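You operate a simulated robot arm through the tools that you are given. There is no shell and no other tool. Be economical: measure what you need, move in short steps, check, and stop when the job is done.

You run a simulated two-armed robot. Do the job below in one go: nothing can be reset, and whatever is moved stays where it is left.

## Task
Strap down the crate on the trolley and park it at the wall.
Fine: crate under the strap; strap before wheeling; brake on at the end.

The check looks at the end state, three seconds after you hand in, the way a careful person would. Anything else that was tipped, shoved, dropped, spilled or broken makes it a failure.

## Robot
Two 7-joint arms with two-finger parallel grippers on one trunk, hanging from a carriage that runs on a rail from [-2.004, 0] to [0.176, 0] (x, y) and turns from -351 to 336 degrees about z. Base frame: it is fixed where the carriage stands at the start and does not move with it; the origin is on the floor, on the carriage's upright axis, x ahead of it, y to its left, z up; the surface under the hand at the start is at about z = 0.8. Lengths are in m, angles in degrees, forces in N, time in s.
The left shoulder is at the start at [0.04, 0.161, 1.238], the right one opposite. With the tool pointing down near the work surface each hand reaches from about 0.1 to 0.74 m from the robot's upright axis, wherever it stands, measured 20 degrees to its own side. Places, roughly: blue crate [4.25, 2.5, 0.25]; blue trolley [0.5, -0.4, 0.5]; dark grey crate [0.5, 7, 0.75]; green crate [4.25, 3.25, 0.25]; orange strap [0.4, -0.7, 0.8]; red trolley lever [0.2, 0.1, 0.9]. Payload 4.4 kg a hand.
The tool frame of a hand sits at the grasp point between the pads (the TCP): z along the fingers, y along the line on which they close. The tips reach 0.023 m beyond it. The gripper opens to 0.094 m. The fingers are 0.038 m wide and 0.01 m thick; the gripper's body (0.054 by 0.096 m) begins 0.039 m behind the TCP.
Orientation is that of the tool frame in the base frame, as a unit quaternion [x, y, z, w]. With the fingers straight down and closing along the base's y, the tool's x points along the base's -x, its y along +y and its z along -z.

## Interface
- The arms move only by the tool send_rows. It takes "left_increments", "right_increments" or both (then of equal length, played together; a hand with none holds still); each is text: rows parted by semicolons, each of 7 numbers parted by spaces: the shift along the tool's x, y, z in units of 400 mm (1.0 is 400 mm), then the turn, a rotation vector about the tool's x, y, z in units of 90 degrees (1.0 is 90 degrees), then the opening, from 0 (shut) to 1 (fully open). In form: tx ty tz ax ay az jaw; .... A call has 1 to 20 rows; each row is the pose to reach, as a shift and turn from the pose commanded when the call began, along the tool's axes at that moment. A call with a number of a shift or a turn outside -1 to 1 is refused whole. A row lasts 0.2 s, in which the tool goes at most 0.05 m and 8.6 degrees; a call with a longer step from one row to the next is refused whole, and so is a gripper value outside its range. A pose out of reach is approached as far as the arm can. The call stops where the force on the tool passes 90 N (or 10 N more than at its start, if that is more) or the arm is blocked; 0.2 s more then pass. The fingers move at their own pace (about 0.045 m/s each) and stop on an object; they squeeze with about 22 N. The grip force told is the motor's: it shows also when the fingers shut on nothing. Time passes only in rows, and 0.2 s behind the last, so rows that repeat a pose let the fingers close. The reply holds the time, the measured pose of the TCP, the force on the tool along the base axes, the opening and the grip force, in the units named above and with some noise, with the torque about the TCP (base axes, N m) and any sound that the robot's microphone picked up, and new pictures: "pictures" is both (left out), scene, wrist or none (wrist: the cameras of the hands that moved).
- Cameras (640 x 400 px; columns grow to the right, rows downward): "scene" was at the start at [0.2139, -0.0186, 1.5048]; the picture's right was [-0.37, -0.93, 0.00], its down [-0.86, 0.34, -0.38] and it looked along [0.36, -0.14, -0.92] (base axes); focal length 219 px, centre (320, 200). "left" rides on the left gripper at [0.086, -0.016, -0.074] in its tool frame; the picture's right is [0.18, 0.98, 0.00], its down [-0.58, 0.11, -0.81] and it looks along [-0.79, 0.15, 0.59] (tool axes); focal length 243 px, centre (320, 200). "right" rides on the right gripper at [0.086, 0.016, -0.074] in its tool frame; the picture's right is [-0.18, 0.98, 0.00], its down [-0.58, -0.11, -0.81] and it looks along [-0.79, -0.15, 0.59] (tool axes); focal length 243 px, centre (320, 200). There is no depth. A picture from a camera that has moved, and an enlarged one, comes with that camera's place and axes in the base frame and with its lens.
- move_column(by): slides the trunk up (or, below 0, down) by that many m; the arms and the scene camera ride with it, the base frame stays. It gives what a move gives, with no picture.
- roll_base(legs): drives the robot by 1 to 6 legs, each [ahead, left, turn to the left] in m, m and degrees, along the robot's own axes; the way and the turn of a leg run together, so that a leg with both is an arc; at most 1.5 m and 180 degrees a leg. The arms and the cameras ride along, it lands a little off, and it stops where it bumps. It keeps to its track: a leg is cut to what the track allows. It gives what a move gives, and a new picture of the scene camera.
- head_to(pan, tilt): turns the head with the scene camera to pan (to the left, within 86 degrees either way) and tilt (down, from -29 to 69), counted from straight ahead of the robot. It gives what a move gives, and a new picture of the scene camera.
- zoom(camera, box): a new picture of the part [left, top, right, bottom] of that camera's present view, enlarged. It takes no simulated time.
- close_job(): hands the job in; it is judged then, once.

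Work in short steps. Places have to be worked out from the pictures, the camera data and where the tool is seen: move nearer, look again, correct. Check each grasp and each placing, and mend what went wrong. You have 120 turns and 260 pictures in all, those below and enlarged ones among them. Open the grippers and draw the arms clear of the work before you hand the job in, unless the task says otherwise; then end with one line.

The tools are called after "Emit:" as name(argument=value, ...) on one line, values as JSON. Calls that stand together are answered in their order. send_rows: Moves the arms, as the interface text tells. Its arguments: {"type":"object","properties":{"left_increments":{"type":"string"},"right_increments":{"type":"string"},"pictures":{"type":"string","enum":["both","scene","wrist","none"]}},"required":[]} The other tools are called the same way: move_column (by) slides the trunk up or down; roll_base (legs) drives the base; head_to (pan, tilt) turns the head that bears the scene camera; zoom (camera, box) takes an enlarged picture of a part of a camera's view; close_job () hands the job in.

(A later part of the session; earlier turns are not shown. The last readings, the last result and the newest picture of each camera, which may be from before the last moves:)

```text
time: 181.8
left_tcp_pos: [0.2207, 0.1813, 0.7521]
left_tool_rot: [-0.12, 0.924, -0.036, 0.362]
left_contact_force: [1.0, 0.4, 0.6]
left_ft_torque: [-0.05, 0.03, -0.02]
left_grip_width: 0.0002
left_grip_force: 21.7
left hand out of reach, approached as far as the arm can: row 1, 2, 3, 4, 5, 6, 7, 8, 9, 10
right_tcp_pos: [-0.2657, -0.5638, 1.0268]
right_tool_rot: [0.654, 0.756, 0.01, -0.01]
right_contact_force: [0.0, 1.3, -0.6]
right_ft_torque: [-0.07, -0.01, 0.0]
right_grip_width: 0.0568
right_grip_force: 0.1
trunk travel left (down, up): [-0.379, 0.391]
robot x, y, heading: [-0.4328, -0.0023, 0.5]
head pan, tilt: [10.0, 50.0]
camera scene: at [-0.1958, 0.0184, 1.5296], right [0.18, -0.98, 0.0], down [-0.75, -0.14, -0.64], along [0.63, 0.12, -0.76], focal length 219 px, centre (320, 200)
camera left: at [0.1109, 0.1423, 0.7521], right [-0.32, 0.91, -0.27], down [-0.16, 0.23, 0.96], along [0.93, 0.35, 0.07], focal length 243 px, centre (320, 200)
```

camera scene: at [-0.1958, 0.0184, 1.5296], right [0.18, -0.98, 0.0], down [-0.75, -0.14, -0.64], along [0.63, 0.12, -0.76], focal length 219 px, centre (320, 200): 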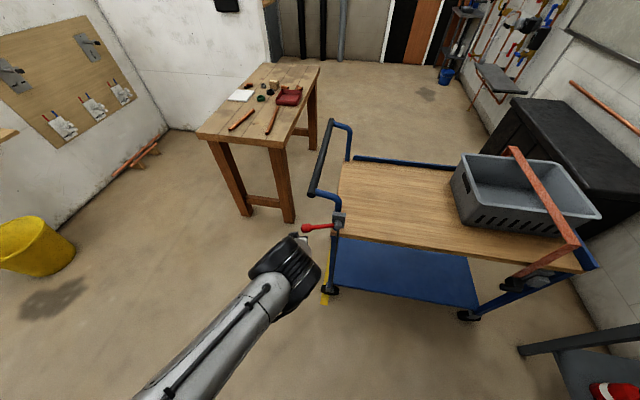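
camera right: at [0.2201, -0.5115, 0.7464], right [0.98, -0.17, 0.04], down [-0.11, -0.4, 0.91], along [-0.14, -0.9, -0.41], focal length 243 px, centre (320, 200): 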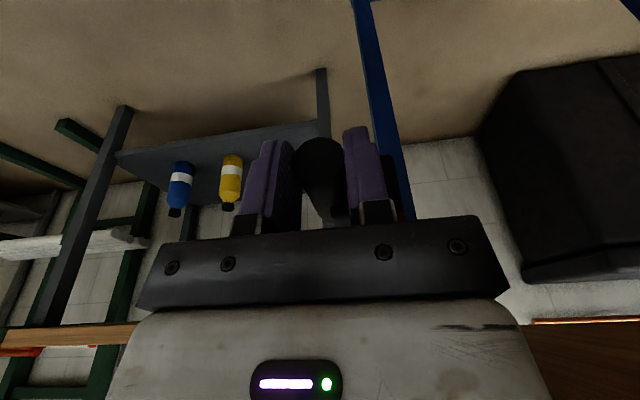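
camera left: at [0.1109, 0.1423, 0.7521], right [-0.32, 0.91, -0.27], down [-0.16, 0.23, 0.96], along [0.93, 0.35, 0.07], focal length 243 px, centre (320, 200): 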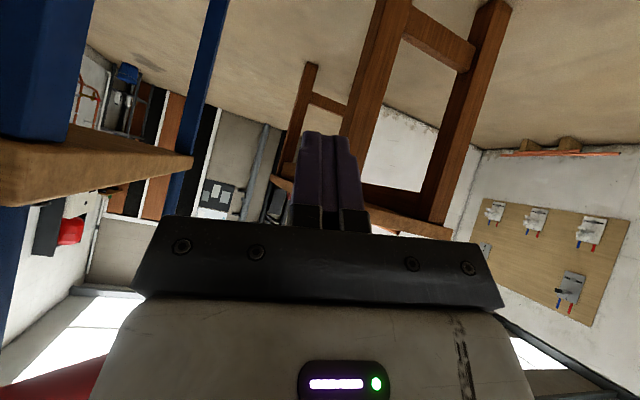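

Nearly under the knob (needs -y 3.5 cm, -x 2 cm). Shift, then raise slowly to contact and lift.

Emit:
send_rows(left_increments="0.03 -0.04 -0.018 0 0 0 0;0.058 -0.078 -0.035 0 0 0 0;0.058 -0.078 -0.035 0 0 0 0;0.0 -0.09 -0.095 0 0 0 0;-0.03 -0.1 -0.13 0 0 0 0;-0.06 -0.105 -0.16 0 0 0 0;-0.06 -0.105 -0.16 0 0 0 0", pictures="both")

Emit:
zoom(camera="scene", box=[240, 180, 380, 310])

```text
time: 183.4
left_tcp_pos: [0.2168, 0.1656, 0.7357]
left_tool_rot: [-0.12, 0.924, -0.037, 0.361]
left_contact_force: [0.3, -0.6, 1.0]
left_ft_torque: [0.01, 0.01, 0.02]
left_grip_width: 0.0
left_grip_force: 21.9
left hand out of reach, approached as far as the arm can: row 1, 2, 3, 4, 5, 6, 7
right_tcp_pos: [-0.2685, -0.5663, 1.0263]
right_tool_rot: [0.654, 0.757, 0.008, -0.011]
right_contact_force: [0.3, -0.4, -0.1]
right_ft_torque: [0.01, 0.0, -0.01]
right_grip_width: 0.0564
right_grip_force: 0.1
trunk travel left (down, up): [-0.379, 0.391]
robot x, y, heading: [-0.4306, -0.0012, 0.6]
head pan, tilt: [10.0, 50.0]
camera scene: at [-0.1969, 0.017, 1.5292], right [0.18, -0.98, 0.0], down [-0.75, -0.14, -0.64], along [0.63, 0.12, -0.77], focal length 219 px, centre (320, 200)
camera left: at [0.1085, 0.1266, 0.7375], right [-0.32, 0.91, -0.27], down [-0.15, 0.24, 0.96], along [0.93, 0.35, 0.06], focal length 243 px, centre (320, 200)
```

scene: 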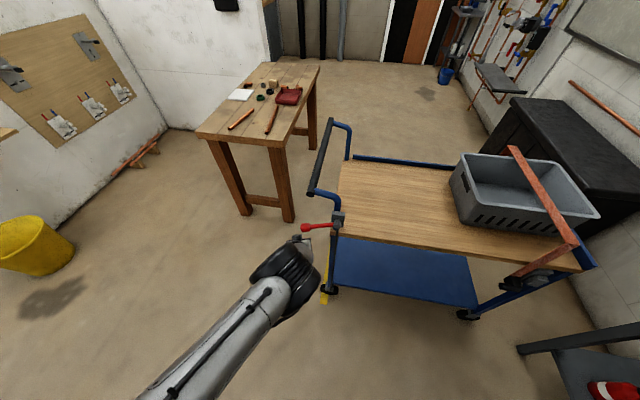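
left: 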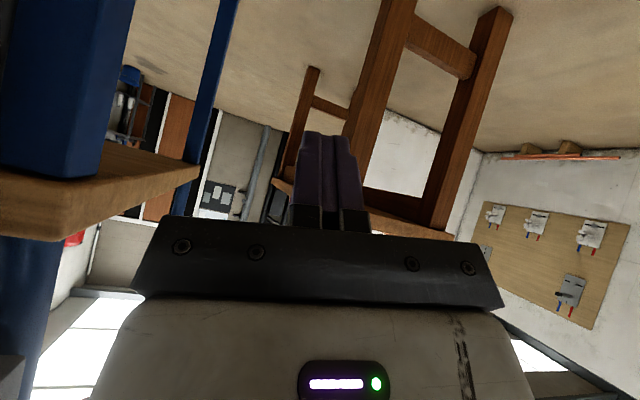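

```text
3.08 times, centred on (310, 245) of scene
camera zoom: at [-0.1969, 0.017, 1.5292], right [0.18, -0.98, 0.0], down [-0.75, -0.14, -0.64], along [0.63, 0.12, -0.77], focal length 674 px, centre (351, 62)
```

zoom: 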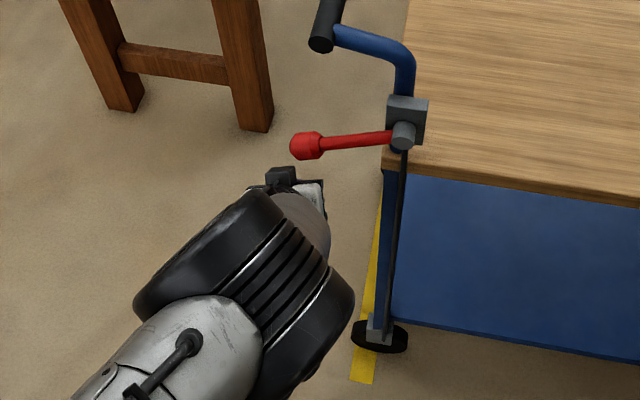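

The arm is at its limit, but the trunk can do the lifting. Turn the base -2° to centre the finger under the knob, then raise the trunk.

Emit:
roll_base(legs=[[0, 0, -2]])

Emit:
move_column(by=0.05)

Emit:
move_column(by=0.04)

Emit:
zoom(camera="scene", box=[240, 180, 380, 310])

```text
time: 184.2
left_tcp_pos: [0.2237, 0.1424, 0.7357]
left_tool_rot: [-0.104, 0.926, -0.044, 0.36]
left_contact_force: [0.2, -0.2, 0.8]
left_ft_torque: [0.03, -0.01, 0.0]
left_grip_width: 0.0001
left_grip_force: 22.5
right_tcp_pos: [-0.2885, -0.5721, 1.0259]
right_tool_rot: [0.667, 0.745, 0.008, -0.009]
right_contact_force: [-0.6, 0.4, 0.2]
right_ft_torque: [0.01, 0.0, 0.01]
right_grip_width: 0.0565
right_grip_force: 0.1
trunk travel left (down, up): [-0.379, 0.391]
robot x, y, heading: [-0.4347, -0.0003, -1.7]
head pan, tilt: [10.0, 50.0]
camera scene: at [-0.1965, 0.0086, 1.5292], right [0.14, -0.99, 0.0], down [-0.76, -0.11, -0.64], along [0.64, 0.09, -0.77], focal length 219 px, centre (320, 200)
```

scene: 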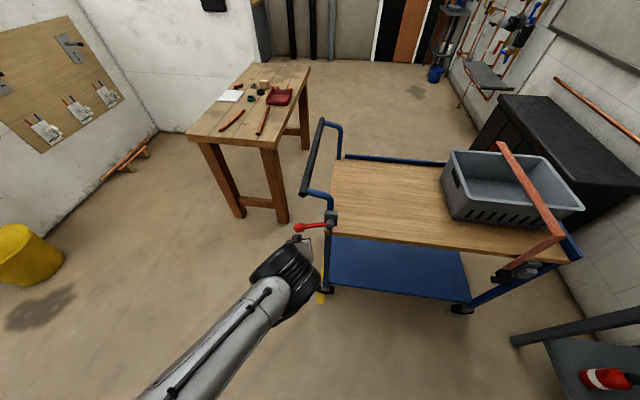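

```text
time: 185.1
left_tcp_pos: [0.2223, 0.1424, 0.7856]
left_tool_rot: [-0.104, 0.926, -0.043, 0.36]
left_contact_force: [-2.9, 0.5, -0.5]
left_ft_torque: [-0.03, -0.15, -0.04]
left_grip_width: 0.0
left_grip_force: 21.6
right_tcp_pos: [-0.2889, -0.571, 1.0752]
right_tool_rot: [0.667, 0.745, 0.009, -0.009]
right_contact_force: [0.5, 0.2, 0.6]
right_ft_torque: [0.01, -0.02, -0.02]
right_grip_width: 0.0564
right_grip_force: 0.0
trunk travel left (down, up): [-0.429, 0.341]
robot x, y, heading: [-0.4364, 0.0001, -1.9]
head pan, tilt: [10.0, 50.0]
```

```text
time: 185.9
left_tcp_pos: [0.2241, 0.1426, 0.8266]
left_tool_rot: [-0.104, 0.925, -0.043, 0.362]
left_contact_force: [0.9, 0.2, -0.9]
left_ft_torque: [0.04, 0.0, -0.01]
left_grip_width: 0.0
left_grip_force: 22.0
right_tcp_pos: [-0.2883, -0.5722, 1.1165]
right_tool_rot: [0.667, 0.745, 0.009, -0.01]
right_contact_force: [-0.5, -0.3, -0.3]
right_ft_torque: [-0.01, 0.02, 0.01]
right_grip_width: 0.0565
right_grip_force: 0.2
trunk travel left (down, up): [-0.469, 0.301]
robot x, y, heading: [-0.4321, 0.0014, -1.9]
head pan, tilt: [10.0, 50.0]
```

```text
3.08 times, centred on (310, 245) of scene
camera zoom: at [-0.1965, 0.0088, 1.6192], right [0.14, -0.99, 0.0], down [-0.76, -0.11, -0.64], along [0.64, 0.09, -0.77], focal length 674 px, centre (351, 62)
```

zoom: 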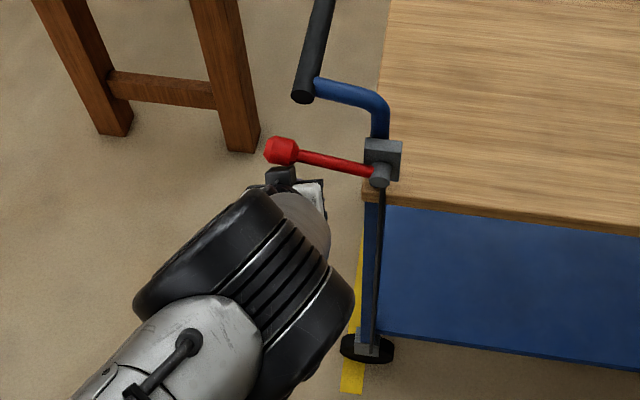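

The lever is rising easily with the finger. Keep raising the trunk in steps.

Emit:
move_column(by=0.06)

Emit:
zoom(camera="scene", box=[240, 180, 380, 310])

```text
time: 186.9
left_tcp_pos: [0.2062, 0.1413, 0.8759]
left_tool_rot: [-0.105, 0.929, -0.042, 0.352]
left_contact_force: [-45.5, -5.0, -14.0]
left_ft_torque: [0.35, -2.99, -0.26]
left_grip_width: 0.0
left_grip_force: 22.3
right_tcp_pos: [-0.2975, -0.5724, 1.1758]
right_tool_rot: [0.667, 0.745, 0.007, -0.012]
right_contact_force: [-0.9, 0.7, -0.9]
right_ft_torque: [0.02, -0.01, 0.0]
right_grip_width: 0.0565
right_grip_force: 0.1
trunk travel left (down, up): [-0.529, 0.241]
robot x, y, heading: [-0.4361, 0.0013, -1.7]
head pan, tilt: [10.0, 50.0]
```

```text
3.08 times, centred on (310, 245) of scene
camera zoom: at [-0.2015, 0.0083, 1.6776], right [0.14, -0.99, 0.0], down [-0.76, -0.11, -0.64], along [0.63, 0.09, -0.77], focal length 674 px, centre (351, 62)
```

zoom: 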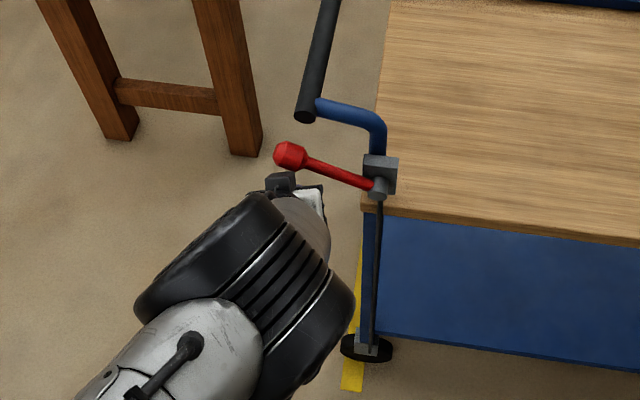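

The lever reached an upper stop (~+20°). I relieve by lowering 4 cm and check that the lever stays up.

Emit:
move_column(by=-0.05)

Emit:
zoom(camera="scene", box=[240, 180, 380, 310])

```text
time: 187.9
left_tcp_pos: [0.2061, 0.1426, 0.8255]
left_tool_rot: [-0.104, 0.929, -0.041, 0.354]
left_contact_force: [-54.2, 0.6, -1.7]
left_ft_torque: [-0.03, -3.67, -0.25]
left_grip_width: 0.0
left_grip_force: 21.4
right_tcp_pos: [-0.2969, -0.5717, 1.1249]
right_tool_rot: [0.667, 0.745, 0.006, -0.012]
right_contact_force: [-0.3, 0.2, -0.3]
right_ft_torque: [0.01, -0.01, -0.01]
right_grip_width: 0.0565
right_grip_force: 0.0
trunk travel left (down, up): [-0.479, 0.291]
robot x, y, heading: [-0.4306, -0.0009, -1.8]
head pan, tilt: [10.0, 50.0]
```

```text
3.08 times, centred on (310, 245) of scene
camera zoom: at [-0.2017, 0.0088, 1.6272], right [0.14, -0.99, 0.0], down [-0.76, -0.11, -0.64], along [0.63, 0.09, -0.77], focal length 674 px, centre (351, 62)
```

zoom: 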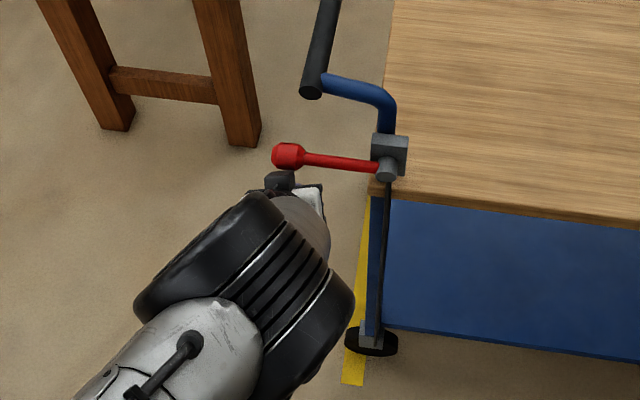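

The finger is pressing the knob sideways (54 N in x), dragging it. Back off 4 cm, go lower, come forward further underneath, and raise again.

Emit:
roll_base(legs=[[-0.04, 0, 0]])

Emit:
zoom(camera="scene", box=[250, 170, 390, 300])

Emit:
zoom(camera="left", box=[0, 0, 640, 400])

```text
time: 188.7
left_tcp_pos: [0.1812, 0.143, 0.8357]
left_tool_rot: [-0.103, 0.926, -0.044, 0.361]
left_contact_force: [-0.5, 0.3, 0.1]
left_ft_torque: [0.02, -0.02, 0.0]
left_grip_width: 0.0
left_grip_force: 21.9
right_tcp_pos: [-0.3293, -0.5719, 1.125]
right_tool_rot: [0.668, 0.744, 0.009, -0.011]
right_contact_force: [-0.9, -0.3, -0.3]
right_ft_torque: [0.04, -0.04, 0.03]
right_grip_width: 0.0564
right_grip_force: 0.1
trunk travel left (down, up): [-0.479, 0.291]
robot x, y, heading: [-0.4721, 0.0004, -1.8]
head pan, tilt: [10.0, 50.0]
camera scene: at [-0.2369, 0.0086, 1.629], right [0.14, -0.99, 0.0], down [-0.76, -0.11, -0.64], along [0.64, 0.09, -0.77], focal length 219 px, centre (320, 200)
```

scene: 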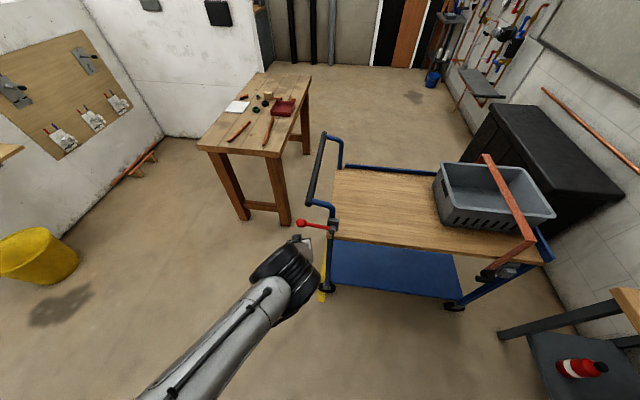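

```text
3.08 times, centred on (320, 235) of scene
camera zoom: at [-0.2369, 0.0086, 1.629], right [0.14, -0.99, 0.0], down [-0.76, -0.11, -0.64], along [0.64, 0.09, -0.77], focal length 674 px, centre (320, 92)
```

zoom: 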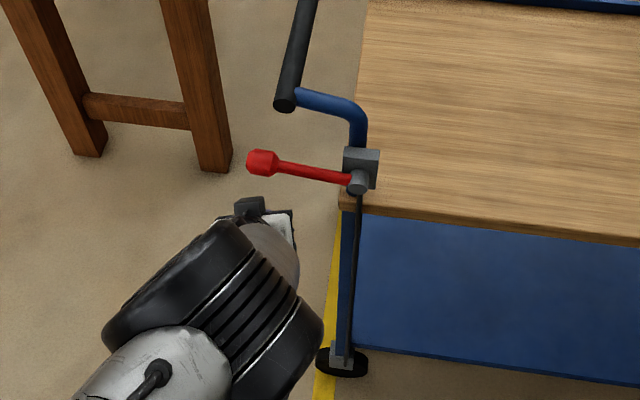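

```text
1.00 times, centred on (320, 200) of left (not enlarged: the box is as wide or as high as the picture)
camera zoom: at [0.0719, 0.1077, 0.8372], right [-0.29, 0.92, -0.27], down [-0.15, 0.24, 0.96], along [0.95, 0.32, 0.06], focal length 243 px, centre (320, 200)
```

zoom: 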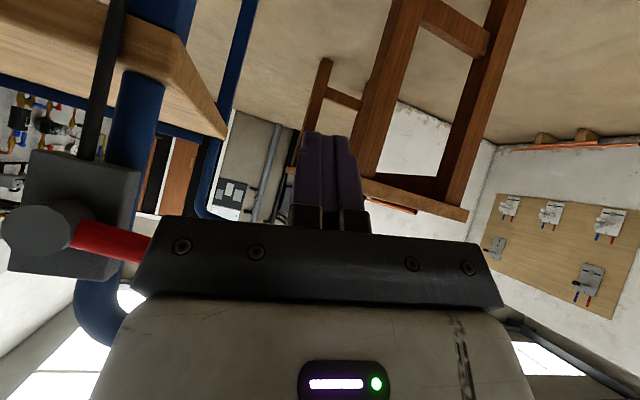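

The lever stays where it's put (now ≈+8°). I flatten the finger by ~18°, come forward below the knob, and keep raising to find the stop.

Emit:
send_rows(left_increments="0 0 0 0 -0.08 0 0;0 0 0 0 -0.16 0 0;0 0 0 0 -0.24 0 0;0 0 0 0 -0.24 0 0", pictures="none")

Emit:
roll_base(legs=[[0.035, 0, 0]])

```text
time: 189.7
left_tcp_pos: [0.1857, 0.1429, 0.8339]
left_tool_rot: [-0.109, 0.842, -0.024, 0.528]
left_contact_force: [0.9, 0.6, -0.2]
left_ft_torque: [-0.04, 0.03, 0.0]
left_grip_width: 0.0001
left_grip_force: 21.6
left hand out of reach, approached as far as the arm can: row 1, 2, 3, 4
right_tcp_pos: [-0.3275, -0.5716, 1.127]
right_tool_rot: [0.667, 0.745, 0.009, -0.01]
right_contact_force: [-0.4, 0.3, -0.1]
right_ft_torque: [0.02, 0.02, -0.06]
right_grip_width: 0.0563
right_grip_force: 0.0
trunk travel left (down, up): [-0.479, 0.291]
robot x, y, heading: [-0.4747, -0.001, -1.8]
head pan, tilt: [10.0, 50.0]
```

```text
time: 190.6
left_tcp_pos: [0.2226, 0.1432, 0.835]
left_tool_rot: [-0.109, 0.841, -0.024, 0.53]
left_contact_force: [0.6, 0.2, 0.1]
left_ft_torque: [0.0, 0.02, 0.0]
left_grip_width: 0.0003
left_grip_force: 22.0
right_tcp_pos: [-0.2928, -0.5702, 1.126]
right_tool_rot: [0.667, 0.745, 0.009, -0.009]
right_contact_force: [0.2, 0.3, -0.6]
right_ft_torque: [0.01, 0.06, 0.02]
right_grip_width: 0.0564
right_grip_force: 0.1
trunk travel left (down, up): [-0.479, 0.291]
robot x, y, heading: [-0.434, 0.0031, -1.7]
head pan, tilt: [10.0, 50.0]
camera scene: at [-0.2016, 0.0086, 1.6294], right [0.14, -0.99, 0.0], down [-0.76, -0.11, -0.64], along [0.64, 0.09, -0.77], focal length 219 px, centre (320, 200)
```

scene: 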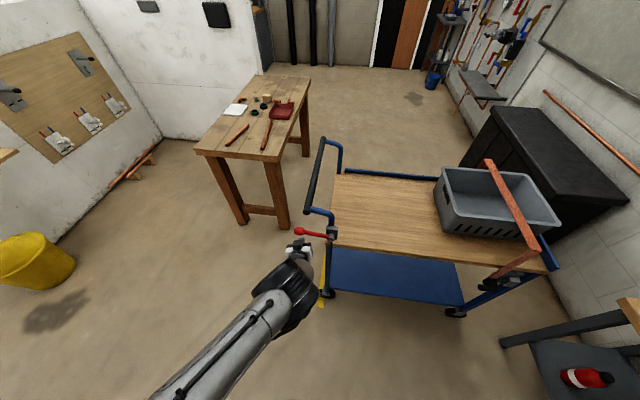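

Emit:
move_column(by=0.07)

Emit:
zoom(camera="scene", box=[240, 180, 380, 310])

Emit:
move_column(by=0.05)

Emit:
zoom(camera="scene", box=[240, 180, 380, 310])

```text
time: 191.7
left_tcp_pos: [0.2203, 0.1437, 0.905]
left_tool_rot: [-0.109, 0.841, -0.024, 0.529]
left_contact_force: [0.0, -0.1, 0.4]
left_ft_torque: [0.0, 0.02, 0.0]
left_grip_width: 0.0
left_grip_force: 22.1
right_tcp_pos: [-0.2933, -0.5717, 1.1962]
right_tool_rot: [0.667, 0.745, 0.008, -0.01]
right_contact_force: [-0.2, -0.4, -0.1]
right_ft_torque: [0.03, 0.02, 0.01]
right_grip_width: 0.0565
right_grip_force: 0.0
trunk travel left (down, up): [-0.549, 0.221]
robot x, y, heading: [-0.4366, 0.0009, -1.9]
head pan, tilt: [10.0, 50.0]
```

```text
3.08 times, centred on (310, 245) of scene
camera zoom: at [-0.2022, 0.0087, 1.6991], right [0.14, -0.99, 0.0], down [-0.76, -0.11, -0.64], along [0.64, 0.09, -0.77], focal length 674 px, centre (351, 62)
```

zoom: 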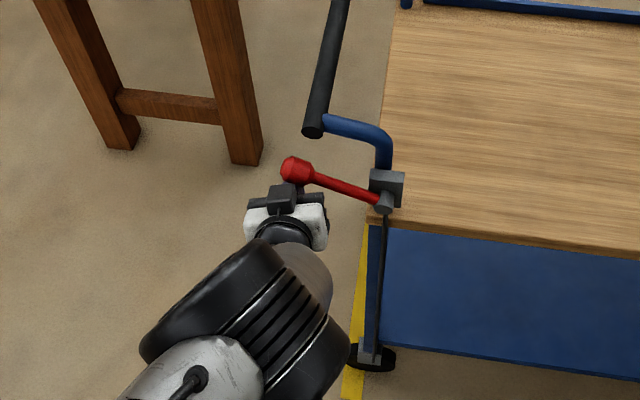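

```text
time: 192.4
left_tcp_pos: [0.2002, 0.1455, 0.9268]
left_tool_rot: [-0.113, 0.855, -0.019, 0.506]
left_contact_force: [-7.7, -1.2, -19.5]
left_ft_torque: [0.08, 0.32, -0.09]
left_grip_width: 0.0
left_grip_force: 22.4
right_tcp_pos: [-0.2976, -0.571, 1.2375]
right_tool_rot: [0.668, 0.744, 0.008, -0.011]
right_contact_force: [-0.8, 0.2, -0.9]
right_ft_torque: [0.0, 0.01, 0.0]
right_grip_width: 0.0564
right_grip_force: 0.1
trunk travel left (down, up): [-0.59, 0.18]
robot x, y, heading: [-0.4398, 0.0013, -1.6]
head pan, tilt: [10.0, 50.0]
stopped: the force on the tool passed its limit at 105 N (the readings are from after the stop); the commanded pose is now the measured one
```

```text
3.08 times, centred on (310, 245) of scene
camera zoom: at [-0.2039, 0.0085, 1.7409], right [0.14, -0.99, 0.0], down [-0.76, -0.11, -0.64], along [0.63, 0.09, -0.77], focal length 674 px, centre (351, 62)
```

zoom: 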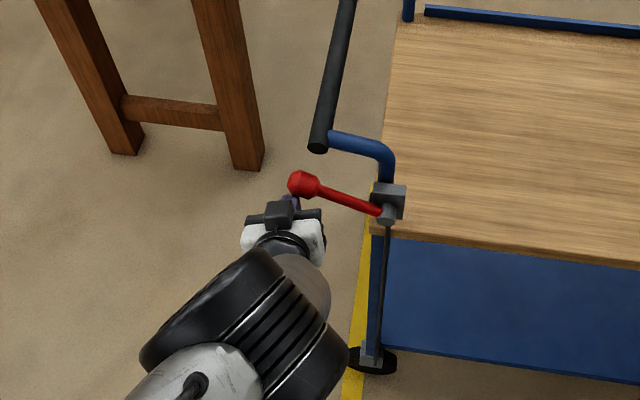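

Only ~20 N of residual, but 105 N at the peak: the lever is at its upper stop. Retract the finger: down, back, then bring the hand to vertical.

Emit:
move_column(by=-0.03)

Emit:
roll_base(legs=[[-0.12, 0, 0]])

Emit:
send_rows(left_increments="-0.02 0 -0.08 0 0.08 0 0.5;-0.04 0 -0.16 0 0.16 0 1;-0.06 0 -0.24 0 0.24 0 1;-0.08 0 -0.32 0 0.32 0 1;-0.1 0 -0.4 0 0.4 0 1;-0.12 0 -0.48 0 0.48 0 1;-0.14 0 -0.56 0 0.56 0 1;-0.16 0 -0.6 0 0.64 0 1;-0.16 0 -0.6 0 0.68 0 1;-0.16 0 -0.6 0 0.68 0 1", pictures="scene")

```text
time: 193.2
left_tcp_pos: [0.2095, 0.1449, 0.9041]
left_tool_rot: [-0.113, 0.851, -0.019, 0.513]
left_contact_force: [0.3, 0.1, -0.2]
left_ft_torque: [0.0, 0.0, 0.03]
left_grip_width: 0.0
left_grip_force: 21.8
right_tcp_pos: [-0.2939, -0.5723, 1.2075]
right_tool_rot: [0.668, 0.744, 0.009, -0.01]
right_contact_force: [-0.9, 0.0, 1.3]
right_ft_torque: [0.0, 0.0, 0.0]
right_grip_width: 0.0564
right_grip_force: 0.0
trunk travel left (down, up): [-0.56, 0.21]
robot x, y, heading: [-0.4375, -0.0004, -1.9]
head pan, tilt: [10.0, 50.0]
```

```text
time: 194.4
left_tcp_pos: [0.0885, 0.1448, 0.9025]
left_tool_rot: [-0.114, 0.852, -0.018, 0.511]
left_contact_force: [0.2, -0.2, -0.7]
left_ft_torque: [-0.02, 0.0, 0.01]
left_grip_width: 0.0
left_grip_force: 22.2
right_tcp_pos: [-0.4141, -0.5723, 1.2068]
right_tool_rot: [0.668, 0.744, 0.009, -0.01]
right_contact_force: [0.3, -0.3, -0.2]
right_ft_torque: [-0.01, -0.02, 0.06]
right_grip_width: 0.0565
right_grip_force: 0.1
trunk travel left (down, up): [-0.56, 0.21]
robot x, y, heading: [-0.5571, -0.0028, -1.9]
head pan, tilt: [10.0, 50.0]
camera scene: at [-0.3215, 0.0083, 1.7106], right [0.14, -0.99, 0.0], down [-0.76, -0.11, -0.64], along [0.64, 0.09, -0.77], focal length 219 px, centre (320, 200)
```

scene: 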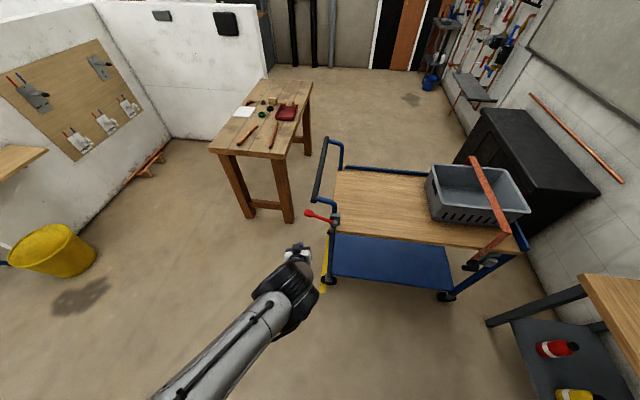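

```text
time: 196.6
left_tcp_pos: [-0.0414, 0.2295, 1.0483]
left_tool_rot: [-0.087, 0.993, -0.073, 0.006]
left_contact_force: [0.1, -0.6, 0.2]
left_ft_torque: [-0.01, 0.01, -0.01]
left_grip_width: 0.0941
left_grip_force: 0.1
left hand out of reach, approached as far as the arm can: row 1, 2, 3, 4, 5, 6, 7, 8, 9, 10
right_tcp_pos: [-0.4143, -0.5713, 1.209]
right_tool_rot: [0.668, 0.744, 0.008, -0.009]
right_contact_force: [0.4, -0.2, -0.1]
right_ft_torque: [0.05, -0.03, -0.03]
right_grip_width: 0.0565
right_grip_force: 0.0
trunk travel left (down, up): [-0.56, 0.21]
robot x, y, heading: [-0.5576, 0.0021, -1.8]
head pan, tilt: [10.0, 50.0]
camera scene: at [-0.3212, 0.0083, 1.7108], right [0.14, -0.99, 0.0], down [-0.76, -0.11, -0.64], along [0.64, 0.09, -0.77], focal length 219 px, centre (320, 200)
```

scene: 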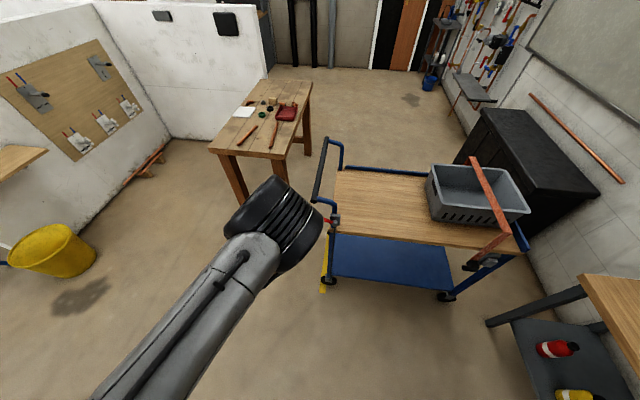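

The lever remains up. Now raise the trunk, drive to x≈-0.05 and turn right 35° so the left arm can grip the handle bar from above.

Emit:
move_column(by=0.2)

Emit:
roll_base(legs=[[0.5, 0, 0], [0, 0, -35]])

Emit:
head_to(pan=25, tilt=66)

```text
time: 198.8
left_tcp_pos: [-0.0407, 0.2284, 1.2483]
left_tool_rot: [-0.086, 0.994, -0.074, 0.006]
left_contact_force: [-0.4, -0.1, -0.3]
left_ft_torque: [0.0, 0.04, 0.0]
left_grip_width: 0.0941
left_grip_force: 0.0
right_tcp_pos: [-0.4144, -0.5712, 1.4069]
right_tool_rot: [0.668, 0.744, 0.009, -0.01]
right_contact_force: [0.2, -0.3, 0.7]
right_ft_torque: [0.0, -0.02, 0.0]
right_grip_width: 0.0565
right_grip_force: 0.0
trunk travel left (down, up): [-0.76, 0.01]
robot x, y, heading: [-0.561, -0.0004, -1.6]
head pan, tilt: [10.0, 50.0]
```

```text
time: 203.4
left_tcp_pos: [0.4972, -0.1103, 1.2481]
left_tool_rot: [0.218, 0.973, -0.072, -0.017]
left_contact_force: [0.8, 0.2, -0.3]
left_ft_torque: [0.03, -0.01, -0.01]
left_grip_width: 0.0938
left_grip_force: 0.2
right_tcp_pos: [-0.2699, -0.5502, 1.4077]
right_tool_rot: [0.861, 0.508, 0.012, -0.006]
right_contact_force: [-0.1, 0.2, 0.3]
right_ft_torque: [0.01, 0.0, -0.01]
right_grip_width: 0.0565
right_grip_force: 0.2
trunk travel left (down, up): [-0.76, 0.01]
robot x, y, heading: [-0.0579, -0.0013, -36.7]
head pan, tilt: [10.0, 50.0]
camera scene: at [0.1385, -0.1288, 1.9107], right [-0.45, -0.89, 0.0], down [-0.68, 0.35, -0.64], along [0.57, -0.29, -0.77], focal length 219 px, centre (320, 200)
```

scene: 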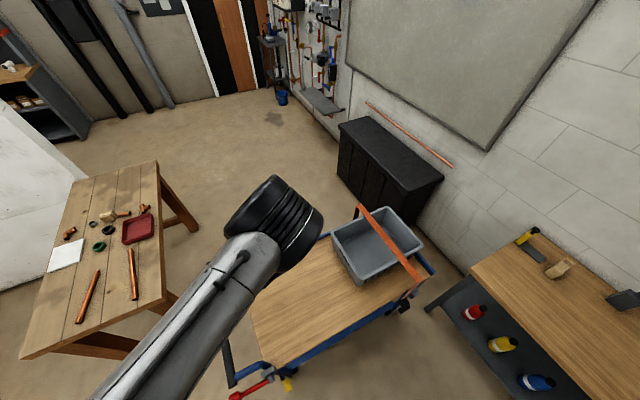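

```text
time: 204.2
left_tcp_pos: [0.496, -0.1118, 1.2489]
left_tool_rot: [0.218, 0.973, -0.072, -0.015]
left_contact_force: [-0.3, -0.9, 0.3]
left_ft_torque: [0.01, -0.02, -0.02]
left_grip_width: 0.094
left_grip_force: 0.1
right_tcp_pos: [-0.2701, -0.5495, 1.4077]
right_tool_rot: [0.862, 0.507, 0.011, -0.006]
right_contact_force: [-0.5, -0.3, -1.5]
right_ft_torque: [-0.03, 0.0, 0.02]
right_grip_width: 0.0564
right_grip_force: 0.0
trunk travel left (down, up): [-0.76, 0.01]
robot x, y, heading: [-0.0581, -0.0029, -37.1]
head pan, tilt: [25.0, 66.0]
camera scene: at [0.1281, -0.1063, 1.8916], right [-0.21, -0.98, 0.0], down [-0.89, 0.19, -0.41], along [0.4, -0.08, -0.91], focal length 219 px, centre (320, 200)
```

scene: 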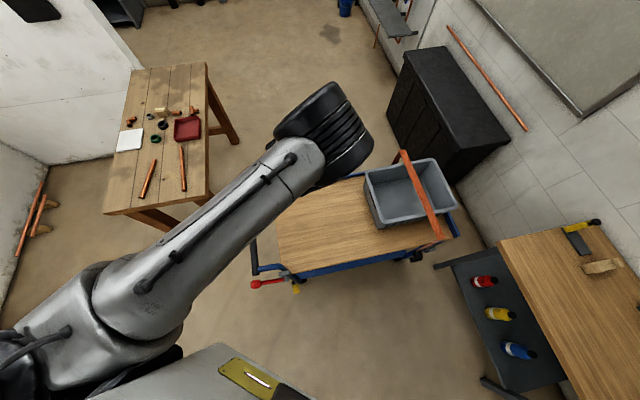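

Handle bar: y≈0.125, z≈1.02. Align the left gripper (closing along y) and go above the bar at x≈0.42.

Emit:
send_rows(left_increments="0.07 0.08 0.03 -0.015 -0.003 -0.047 1;0.14 0.16 0.06 -0.03 -0.006 -0.094 1;0.21 0.24 0.09 -0.047 -0.01 -0.141 1;0.28 0.32 0.12 -0.062 -0.013 -0.19 1;0.35 0.4 0.15 -0.078 -0.016 -0.235 1;0.425 0.487 0.18 -0.093 -0.019 -0.282 1;0.425 0.487 0.18 -0.093 -0.019 -0.282 1", pictures="wrist")

```text
time: 205.8
left_tcp_pos: [0.4208, 0.1236, 1.1497]
left_tool_rot: [-0.003, 1.0, 0.001, -0.001]
left_contact_force: [0.4, -0.6, -0.7]
left_ft_torque: [0.02, 0.0, -0.02]
left_grip_width: 0.0939
left_grip_force: 0.0
right_tcp_pos: [-0.2693, -0.5492, 1.4073]
right_tool_rot: [0.861, 0.508, 0.012, -0.007]
right_contact_force: [-0.3, 0.1, -0.4]
right_ft_torque: [-0.01, -0.02, -0.03]
right_grip_width: 0.0564
right_grip_force: 0.1
trunk travel left (down, up): [-0.76, 0.01]
robot x, y, heading: [-0.0567, 0.0007, -37.1]
head pan, tilt: [25.0, 66.0]
camera left: at [0.3339, 0.1076, 1.2248], right [-0.19, 0.98, 0.0], down [0.58, 0.11, 0.8], along [0.79, 0.15, -0.59], focal length 243 px, centre (320, 200)
```

left: 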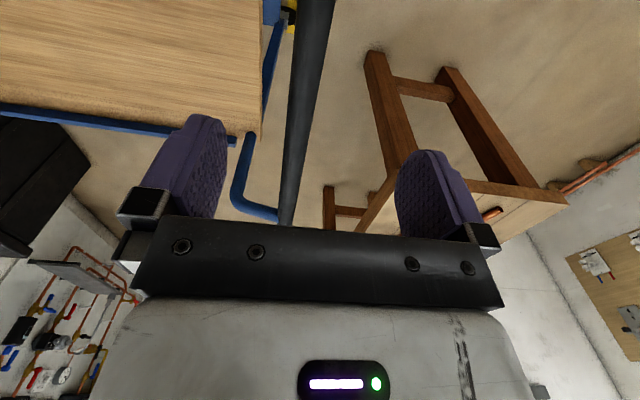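

Bar is nearly centred (y≈0.117). Descend and grip it.

Emit:
send_rows(left_increments="0 -0.015 0.1 0 0 0 1;0 -0.015 0.2 0 0 0 1;0 -0.015 0.28 0 0 0 1;0 -0.015 0.32 0 0 0 1;0 -0.015 0.32 0 0 0 0.5;0 -0.015 0.32 0 0 0 0;0 -0.015 0.32 0 0 0 0;0 -0.015 0.32 0 0 0 0;0 -0.015 0.32 0 0 0 0", pictures="none")

Emit:
send_rows(left_increments="-0.01 -0.04 0 0 0 0 0;-0.015 -0.08 0 0 0 0 0;-0.02 -0.12 0 0 0 0 0;-0.025 -0.16 0 0 0 0 0;-0.025 -0.2 0 0 0 0 0;-0.025 -0.2 0 0 0 0 0", pictures="scene")

```text
time: 207.8
left_tcp_pos: [0.4219, 0.12, 1.0211]
left_tool_rot: [-0.002, 1.0, 0.0, 0.0]
left_contact_force: [2.2, -1.9, -4.3]
left_ft_torque: [-0.14, -0.4, -1.3]
left_grip_width: 0.0279
left_grip_force: 44.8
right_tcp_pos: [-0.2703, -0.5509, 1.4072]
right_tool_rot: [0.861, 0.508, 0.011, -0.006]
right_contact_force: [0.4, -0.2, 0.4]
right_ft_torque: [0.01, 0.04, 0.02]
right_grip_width: 0.0564
right_grip_force: 0.1
trunk travel left (down, up): [-0.76, 0.01]
robot x, y, heading: [-0.0597, -0.0021, -36.9]
head pan, tilt: [25.0, 66.0]
```

```text
time: 209.2
left_tcp_pos: [0.4256, 0.0348, 1.0173]
left_tool_rot: [-0.001, 1.0, -0.003, -0.004]
left_contact_force: [-28.5, -6.5, 22.7]
left_ft_torque: [-0.43, 0.56, -0.7]
left_grip_width: 0.0278
left_grip_force: 45.5
right_tcp_pos: [-0.2727, -0.5515, 1.4085]
right_tool_rot: [0.862, 0.507, 0.01, -0.007]
right_contact_force: [-0.4, 0.2, -0.2]
right_ft_torque: [-0.04, 0.01, 0.02]
right_grip_width: 0.0564
right_grip_force: 0.0
trunk travel left (down, up): [-0.76, 0.01]
robot x, y, heading: [-0.0576, 0.0019, -37.2]
head pan, tilt: [25.0, 66.0]
camera scene: at [0.1268, -0.1068, 1.8911], right [-0.21, -0.98, 0.0], down [-0.89, 0.19, -0.4], along [0.4, -0.09, -0.91], focal length 219 px, centre (320, 200)
```

scene: 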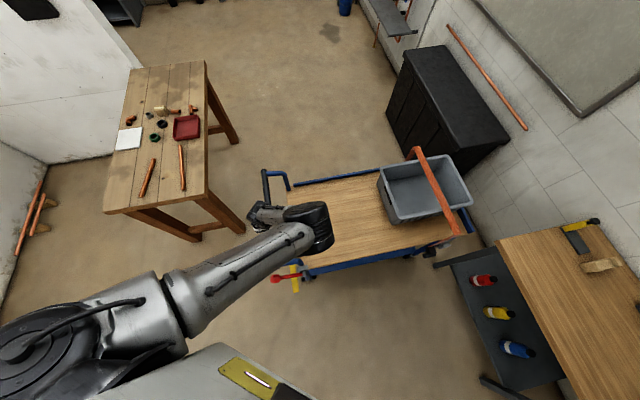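

It rolls: the brake is off (lever up = off), moved 8.5 cm. Lateral motion is resisted, so push straight -y another 0.27 m.

Emit:
send_rows(left_increments="0.02 -0.06 0 0 0 0 0;0.02 -0.12 0 0 0 0 0;0.02 -0.18 0 0 0 0 0;0.02 -0.24 0 0 0 0 0;0.02 -0.3 0 0 0 0 0;0.02 -0.36 0 0 0 0 0;0.02 -0.42 0 0 0 0 0;0.02 -0.48 0 0 0 0 0;0.02 -0.54 0 0 0 0 0;0.02 -0.6 0 0 0 0 0;0.02 -0.66 0 0 0 0 0;0.02 -0.66 0 0 0 0 0", pictures="scene")

```text
time: 211.8
left_tcp_pos: [0.426, -0.2233, 1.0143]
left_tool_rot: [-0.002, 1.0, 0.0, -0.001]
left_contact_force: [-1.8, -2.8, -18.3]
left_ft_torque: [-0.37, -1.27, -1.11]
left_grip_width: 0.0279
left_grip_force: 45.1
left hand out of reach, approached as far as the arm can: row 8, 9, 10, 11, 12
right_tcp_pos: [-0.2709, -0.5495, 1.4068]
right_tool_rot: [0.861, 0.508, 0.011, -0.006]
right_contact_force: [0.3, -0.1, 0.1]
right_ft_torque: [-0.01, -0.01, -0.03]
right_grip_width: 0.0564
right_grip_force: 0.0
trunk travel left (down, up): [-0.76, 0.01]
robot x, y, heading: [-0.0574, -0.0002, -37.0]
head pan, tilt: [25.0, 66.0]
camera scene: at [0.1279, -0.1062, 1.8906], right [-0.21, -0.98, 0.0], down [-0.89, 0.19, -0.41], along [0.4, -0.08, -0.91], focal length 219 px, centre (320, 200)
```

scene: 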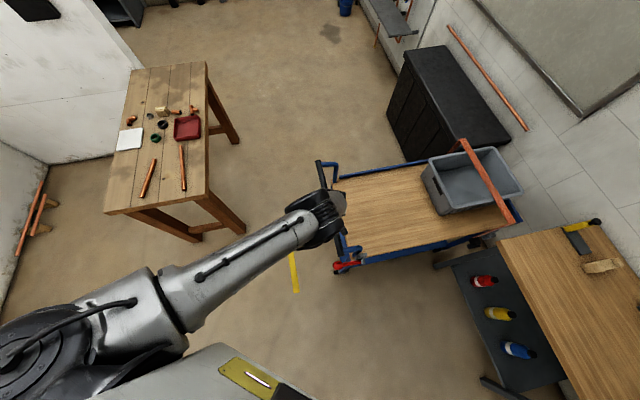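

Moved 0.34 m in total. Check the clearance to the bench and cabinet.

Emit:
zoom(camera="scene", box=[400, 100, 600, 290])

Emit:
zoom(camera="scene", box=[290, 150, 430, 290])

```text
2.11 times, centred on (500, 195) of scene
camera zoom: at [0.1279, -0.1062, 1.8906], right [-0.21, -0.98, 0.0], down [-0.89, 0.19, -0.41], along [0.4, -0.08, -0.91], focal length 461 px, centre (-59, 210)
```

zoom: 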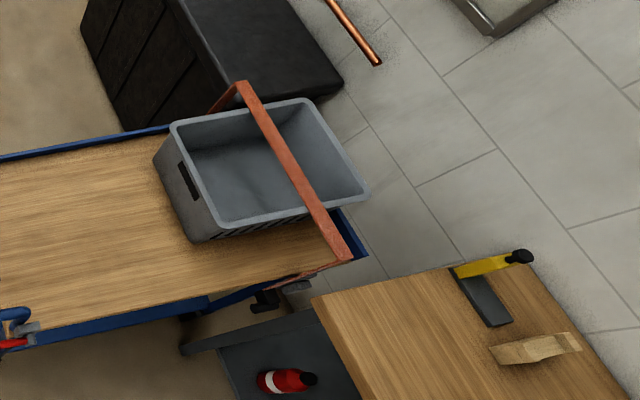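

```text
2.86 times, centred on (360, 220) of scene
camera zoom: at [0.1279, -0.1062, 1.8906], right [-0.21, -0.98, 0.0], down [-0.89, 0.19, -0.41], along [0.4, -0.08, -0.91], focal length 626 px, centre (206, 143)
```

zoom: 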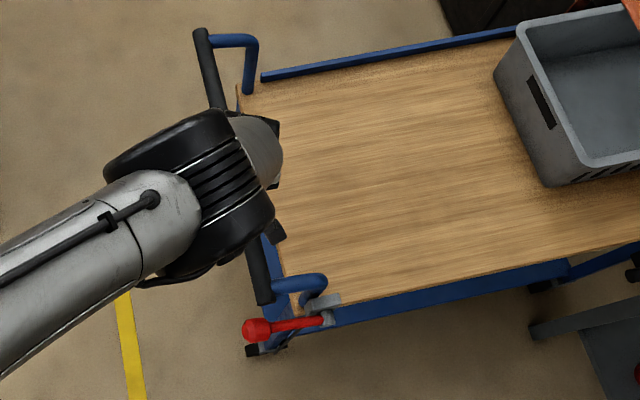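

Clearances look fine (≈3 cm to the bench, ≈7 cm to the cabinet). The left arm is at reach: release, lift, turn the robot 27° right, and return to the bar.

Emit:
send_rows(left_increments="0 0 0 0 0 0 0.5;0 0 0 0 0 0 1;0 0 0 0 0 0 1;0 0 0 0 0 0 1;0 0 -0.1 0 0 0 1;0 0 -0.2 0 0 0 1;0 0 -0.3 0 0 0 1;0 0 -0.3 0 0 0 1", pictures="none")

Emit:
roll_base(legs=[[0, 0, -27]])

```text
time: 213.6
left_tcp_pos: [0.4847, -0.2318, 1.1022]
left_tool_rot: [-0.002, 1.0, 0.0, -0.002]
left_contact_force: [0.8, -1.0, 0.0]
left_ft_torque: [-0.01, -0.02, 0.04]
left_grip_width: 0.0939
left_grip_force: 0.1
left hand out of reach, approached as far as the arm can: row 5, 6, 7, 8
right_tcp_pos: [-0.2702, -0.5513, 1.4076]
right_tool_rot: [0.862, 0.507, 0.011, -0.007]
right_contact_force: [-0.3, -0.3, -0.6]
right_ft_torque: [0.0, 0.02, 0.0]
right_grip_width: 0.0563
right_grip_force: 0.1
trunk travel left (down, up): [-0.76, 0.01]
robot x, y, heading: [-0.0564, -0.0011, -36.9]
head pan, tilt: [25.0, 66.0]
```

```text
time: 215.3
left_tcp_pos: [0.3229, -0.449, 1.1017]
left_tool_rot: [0.228, 0.974, 0.0, -0.002]
left_contact_force: [0.0, 0.3, -0.7]
left_ft_torque: [-0.01, 0.0, 0.0]
left_grip_width: 0.0937
left_grip_force: 0.1
right_tcp_pos: [-0.4944, -0.3974, 1.4079]
right_tool_rot: [0.955, 0.295, 0.013, -0.004]
right_contact_force: [-0.4, 0.2, 0.3]
right_ft_torque: [0.03, 0.0, 0.01]
right_grip_width: 0.0563
right_grip_force: 0.0
trunk travel left (down, up): [-0.76, 0.01]
robot x, y, heading: [-0.0564, 0.004, -63.6]
head pan, tilt: [25.0, 66.0]
camera scene: at [0.0595, -0.1781, 1.8916], right [-0.62, -0.78, 0.0], down [-0.71, 0.57, -0.41], along [0.32, -0.25, -0.91], focal length 219 px, centre (320, 200)
```

scene: 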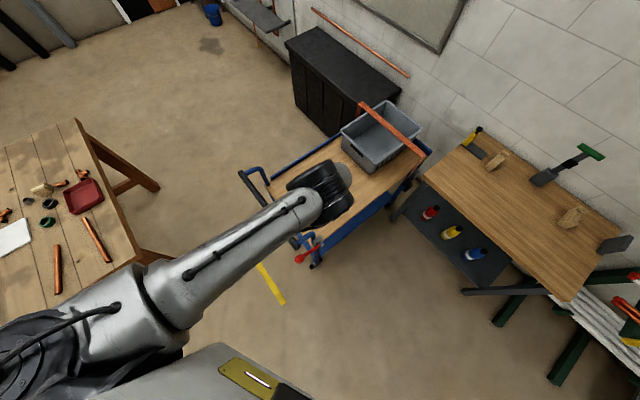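

Bring the left hand back above the bar with orientation restored.

Emit:
send_rows(left_increments="0.005 0.1 0 0 0 -0.05 1;0.01 0.2 0 0 0 -0.1 1;0.015 0.3 0 0 0 -0.15 1;0.02 0.4 0 0 0 -0.2 1;0.025 0.5 0 0 0 -0.25 1;0.03 0.61 0 0 0 -0.293 1;0.03 0.61 0 0 0 -0.293 1", pictures="wrist")

```text
time: 216.9
left_tcp_pos: [0.4241, -0.2265, 1.0991]
left_tool_rot: [-0.001, 1.0, 0.002, -0.002]
left_contact_force: [0.1, 0.3, -0.8]
left_ft_torque: [-0.01, 0.02, -0.01]
left_grip_width: 0.0938
left_grip_force: 0.1
right_tcp_pos: [-0.4947, -0.3973, 1.4077]
right_tool_rot: [0.955, 0.295, 0.012, -0.003]
right_contact_force: [-1.0, -0.1, 0.7]
right_ft_torque: [-0.01, 0.02, 0.0]
right_grip_width: 0.0563
right_grip_force: 0.1
trunk travel left (down, up): [-0.76, 0.01]
robot x, y, heading: [-0.0613, -0.0018, -63.6]
head pan, tilt: [25.0, 66.0]
camera left: at [0.3363, -0.2433, 1.1754], right [-0.18, 0.98, 0.0], down [0.58, 0.11, 0.8], along [0.79, 0.15, -0.59], focal length 243 px, centre (320, 200)
```

left: 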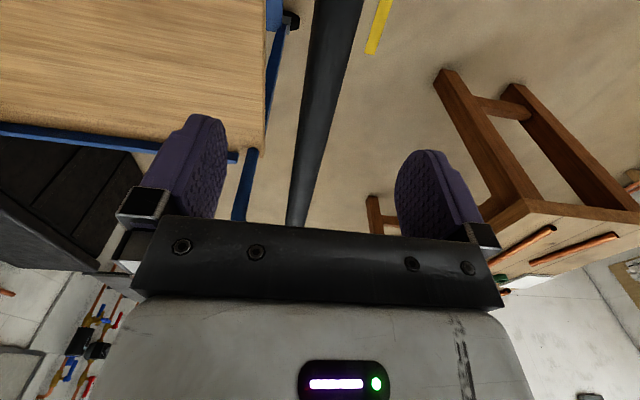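

Centred. Descend, grip, and push -y 0.22 m.

Emit:
send_rows(left_increments="0 0 0.1 0 0 0 1;0 0 0.2 0 0 0 1;0 0 0.2 0 0 0 0.5;0 0 0.2 0 0 0 0;0 0 0.2 0 0 0 0;0 0 0.2 0 0 0 0;0 0 0.2 0 0 0 0;0 -0.05 0.2 0 0 0 0;0 -0.1 0.2 0 0 0 0;0 -0.16 0.2 0 0 0 0;0 -0.22 0.2 0 0 0 0;0 -0.28 0.2 0 0 0 0;0 -0.34 0.2 0 0 0 0;0 -0.4 0.2 0 0 0 0;0 -0.46 0.2 0 0 0 0;0 -0.52 0.2 0 0 0 0;0 -0.55 0.2 0 0 0 0;0 -0.55 0.2 0 0 0 0", pictures="scene")

Emit:
zoom(camera="scene", box=[320, 60, 500, 240])

```text
time: 220.7
left_tcp_pos: [0.4146, -0.4268, 1.0326]
left_tool_rot: [-0.001, 1.0, 0.0, 0.001]
left_contact_force: [7.8, 37.4, 24.6]
left_ft_torque: [3.1, -0.51, 0.49]
left_grip_width: 0.02
left_grip_force: 42.6
left hand out of reach, approached as far as the arm can: row 16, 17, 18
right_tcp_pos: [-0.4928, -0.3953, 1.4081]
right_tool_rot: [0.955, 0.295, 0.013, -0.004]
right_contact_force: [-0.4, 0.5, 0.0]
right_ft_torque: [0.03, 0.01, 0.01]
right_grip_width: 0.0563
right_grip_force: 0.1
trunk travel left (down, up): [-0.76, 0.01]
robot x, y, heading: [-0.0595, 0.0032, -63.3]
head pan, tilt: [25.0, 66.0]
camera scene: at [0.0604, -0.1776, 1.8926], right [-0.62, -0.78, 0.0], down [-0.71, 0.57, -0.41], along [0.32, -0.25, -0.91], focal length 219 px, centre (320, 200)
```

scene: 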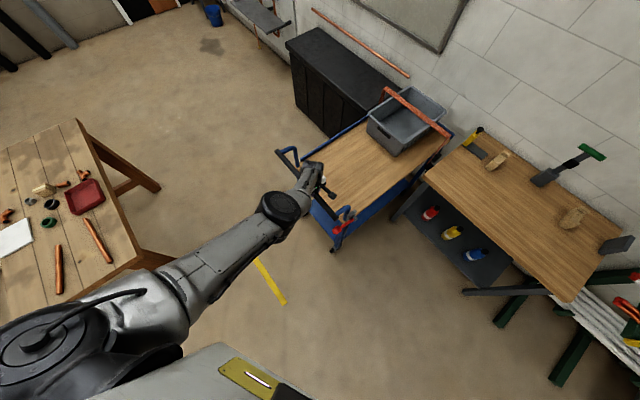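

```text
2.22 times, centred on (410, 150) of scene
camera zoom: at [0.0604, -0.1776, 1.8926], right [-0.62, -0.78, 0.0], down [-0.71, 0.57, -0.41], along [0.32, -0.25, -0.91], focal length 486 px, centre (120, 311)
```

zoom: 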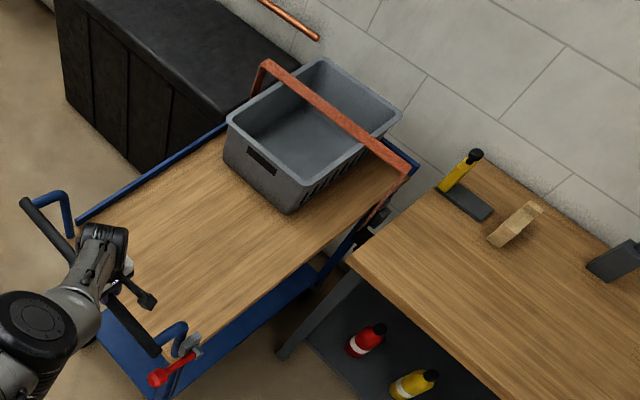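

The arm is at its limit again with the trolley end at y≈-1.40 (gap ≈0.18 m to the wall). Release, lift, shift the robot +0.13 m in x and turn to face the wall; then push from behind the bar.

Emit:
send_rows(left_increments="0 0.02 0 0 0 0 0.5;0 0.03 0 0 0 0 1;0 0.03 0 0 0 0 1;0 0.03 0 0 0 0 1;0.02 0.03 -0.1 0 0 0 1;0.03 0.03 -0.2 0 0 0 1;0.03 0.03 -0.3 0 0 0 1;0.03 0.03 -0.3 0 0 0 1", pictures="none")

Emit:
roll_base(legs=[[0.059, 0.116, 0], [0, 0, -25]])

```text
time: 222.7
left_tcp_pos: [0.4311, -0.4111, 1.162]
left_tool_rot: [-0.016, 1.0, -0.005, 0.015]
left_contact_force: [-0.8, 0.4, 0.5]
left_ft_torque: [0.01, 0.02, -0.02]
left_grip_width: 0.094
left_grip_force: 0.1
right_tcp_pos: [-0.4951, -0.3963, 1.4068]
right_tool_rot: [0.956, 0.294, 0.013, -0.004]
right_contact_force: [-0.1, 1.0, 0.2]
right_ft_torque: [-0.02, 0.0, 0.01]
right_grip_width: 0.0567
right_grip_force: 0.1
trunk travel left (down, up): [-0.76, 0.01]
robot x, y, heading: [-0.0583, 0.0003, -63.9]
head pan, tilt: [25.0, 66.0]
stopped in row 8 (left hand): the arm was blocked; the commanded pose is now the measured one
```

```text
time: 225.3
left_tcp_pos: [0.3412, -0.5787, 1.1613]
left_tool_rot: [0.202, 0.979, -0.008, 0.012]
left_contact_force: [0.4, 0.0, 0.7]
left_ft_torque: [0.0, -0.01, 0.0]
left_grip_width: 0.0938
left_grip_force: 0.1
right_tcp_pos: [-0.49, -0.174, 1.4077]
right_tool_rot: [0.997, 0.08, 0.013, -0.002]
right_contact_force: [-0.2, -0.2, -0.7]
right_ft_torque: [0.03, 0.02, -0.01]
right_grip_width: 0.0563
right_grip_force: 0.1
trunk travel left (down, up): [-0.76, 0.01]
robot x, y, heading: [0.0713, -0.0007, -88.9]
head pan, tilt: [25.0, 66.0]
camera scene: at [0.1036, -0.2109, 1.8916], right [-0.9, -0.44, 0.0], down [-0.4, 0.82, -0.41], along [0.18, -0.36, -0.91], focal length 219 px, centre (320, 200)
```

scene: 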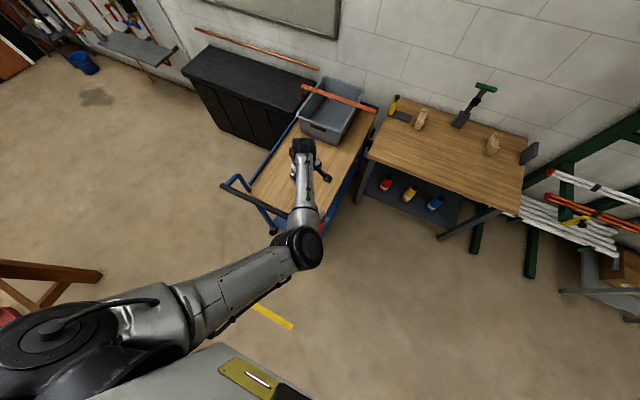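

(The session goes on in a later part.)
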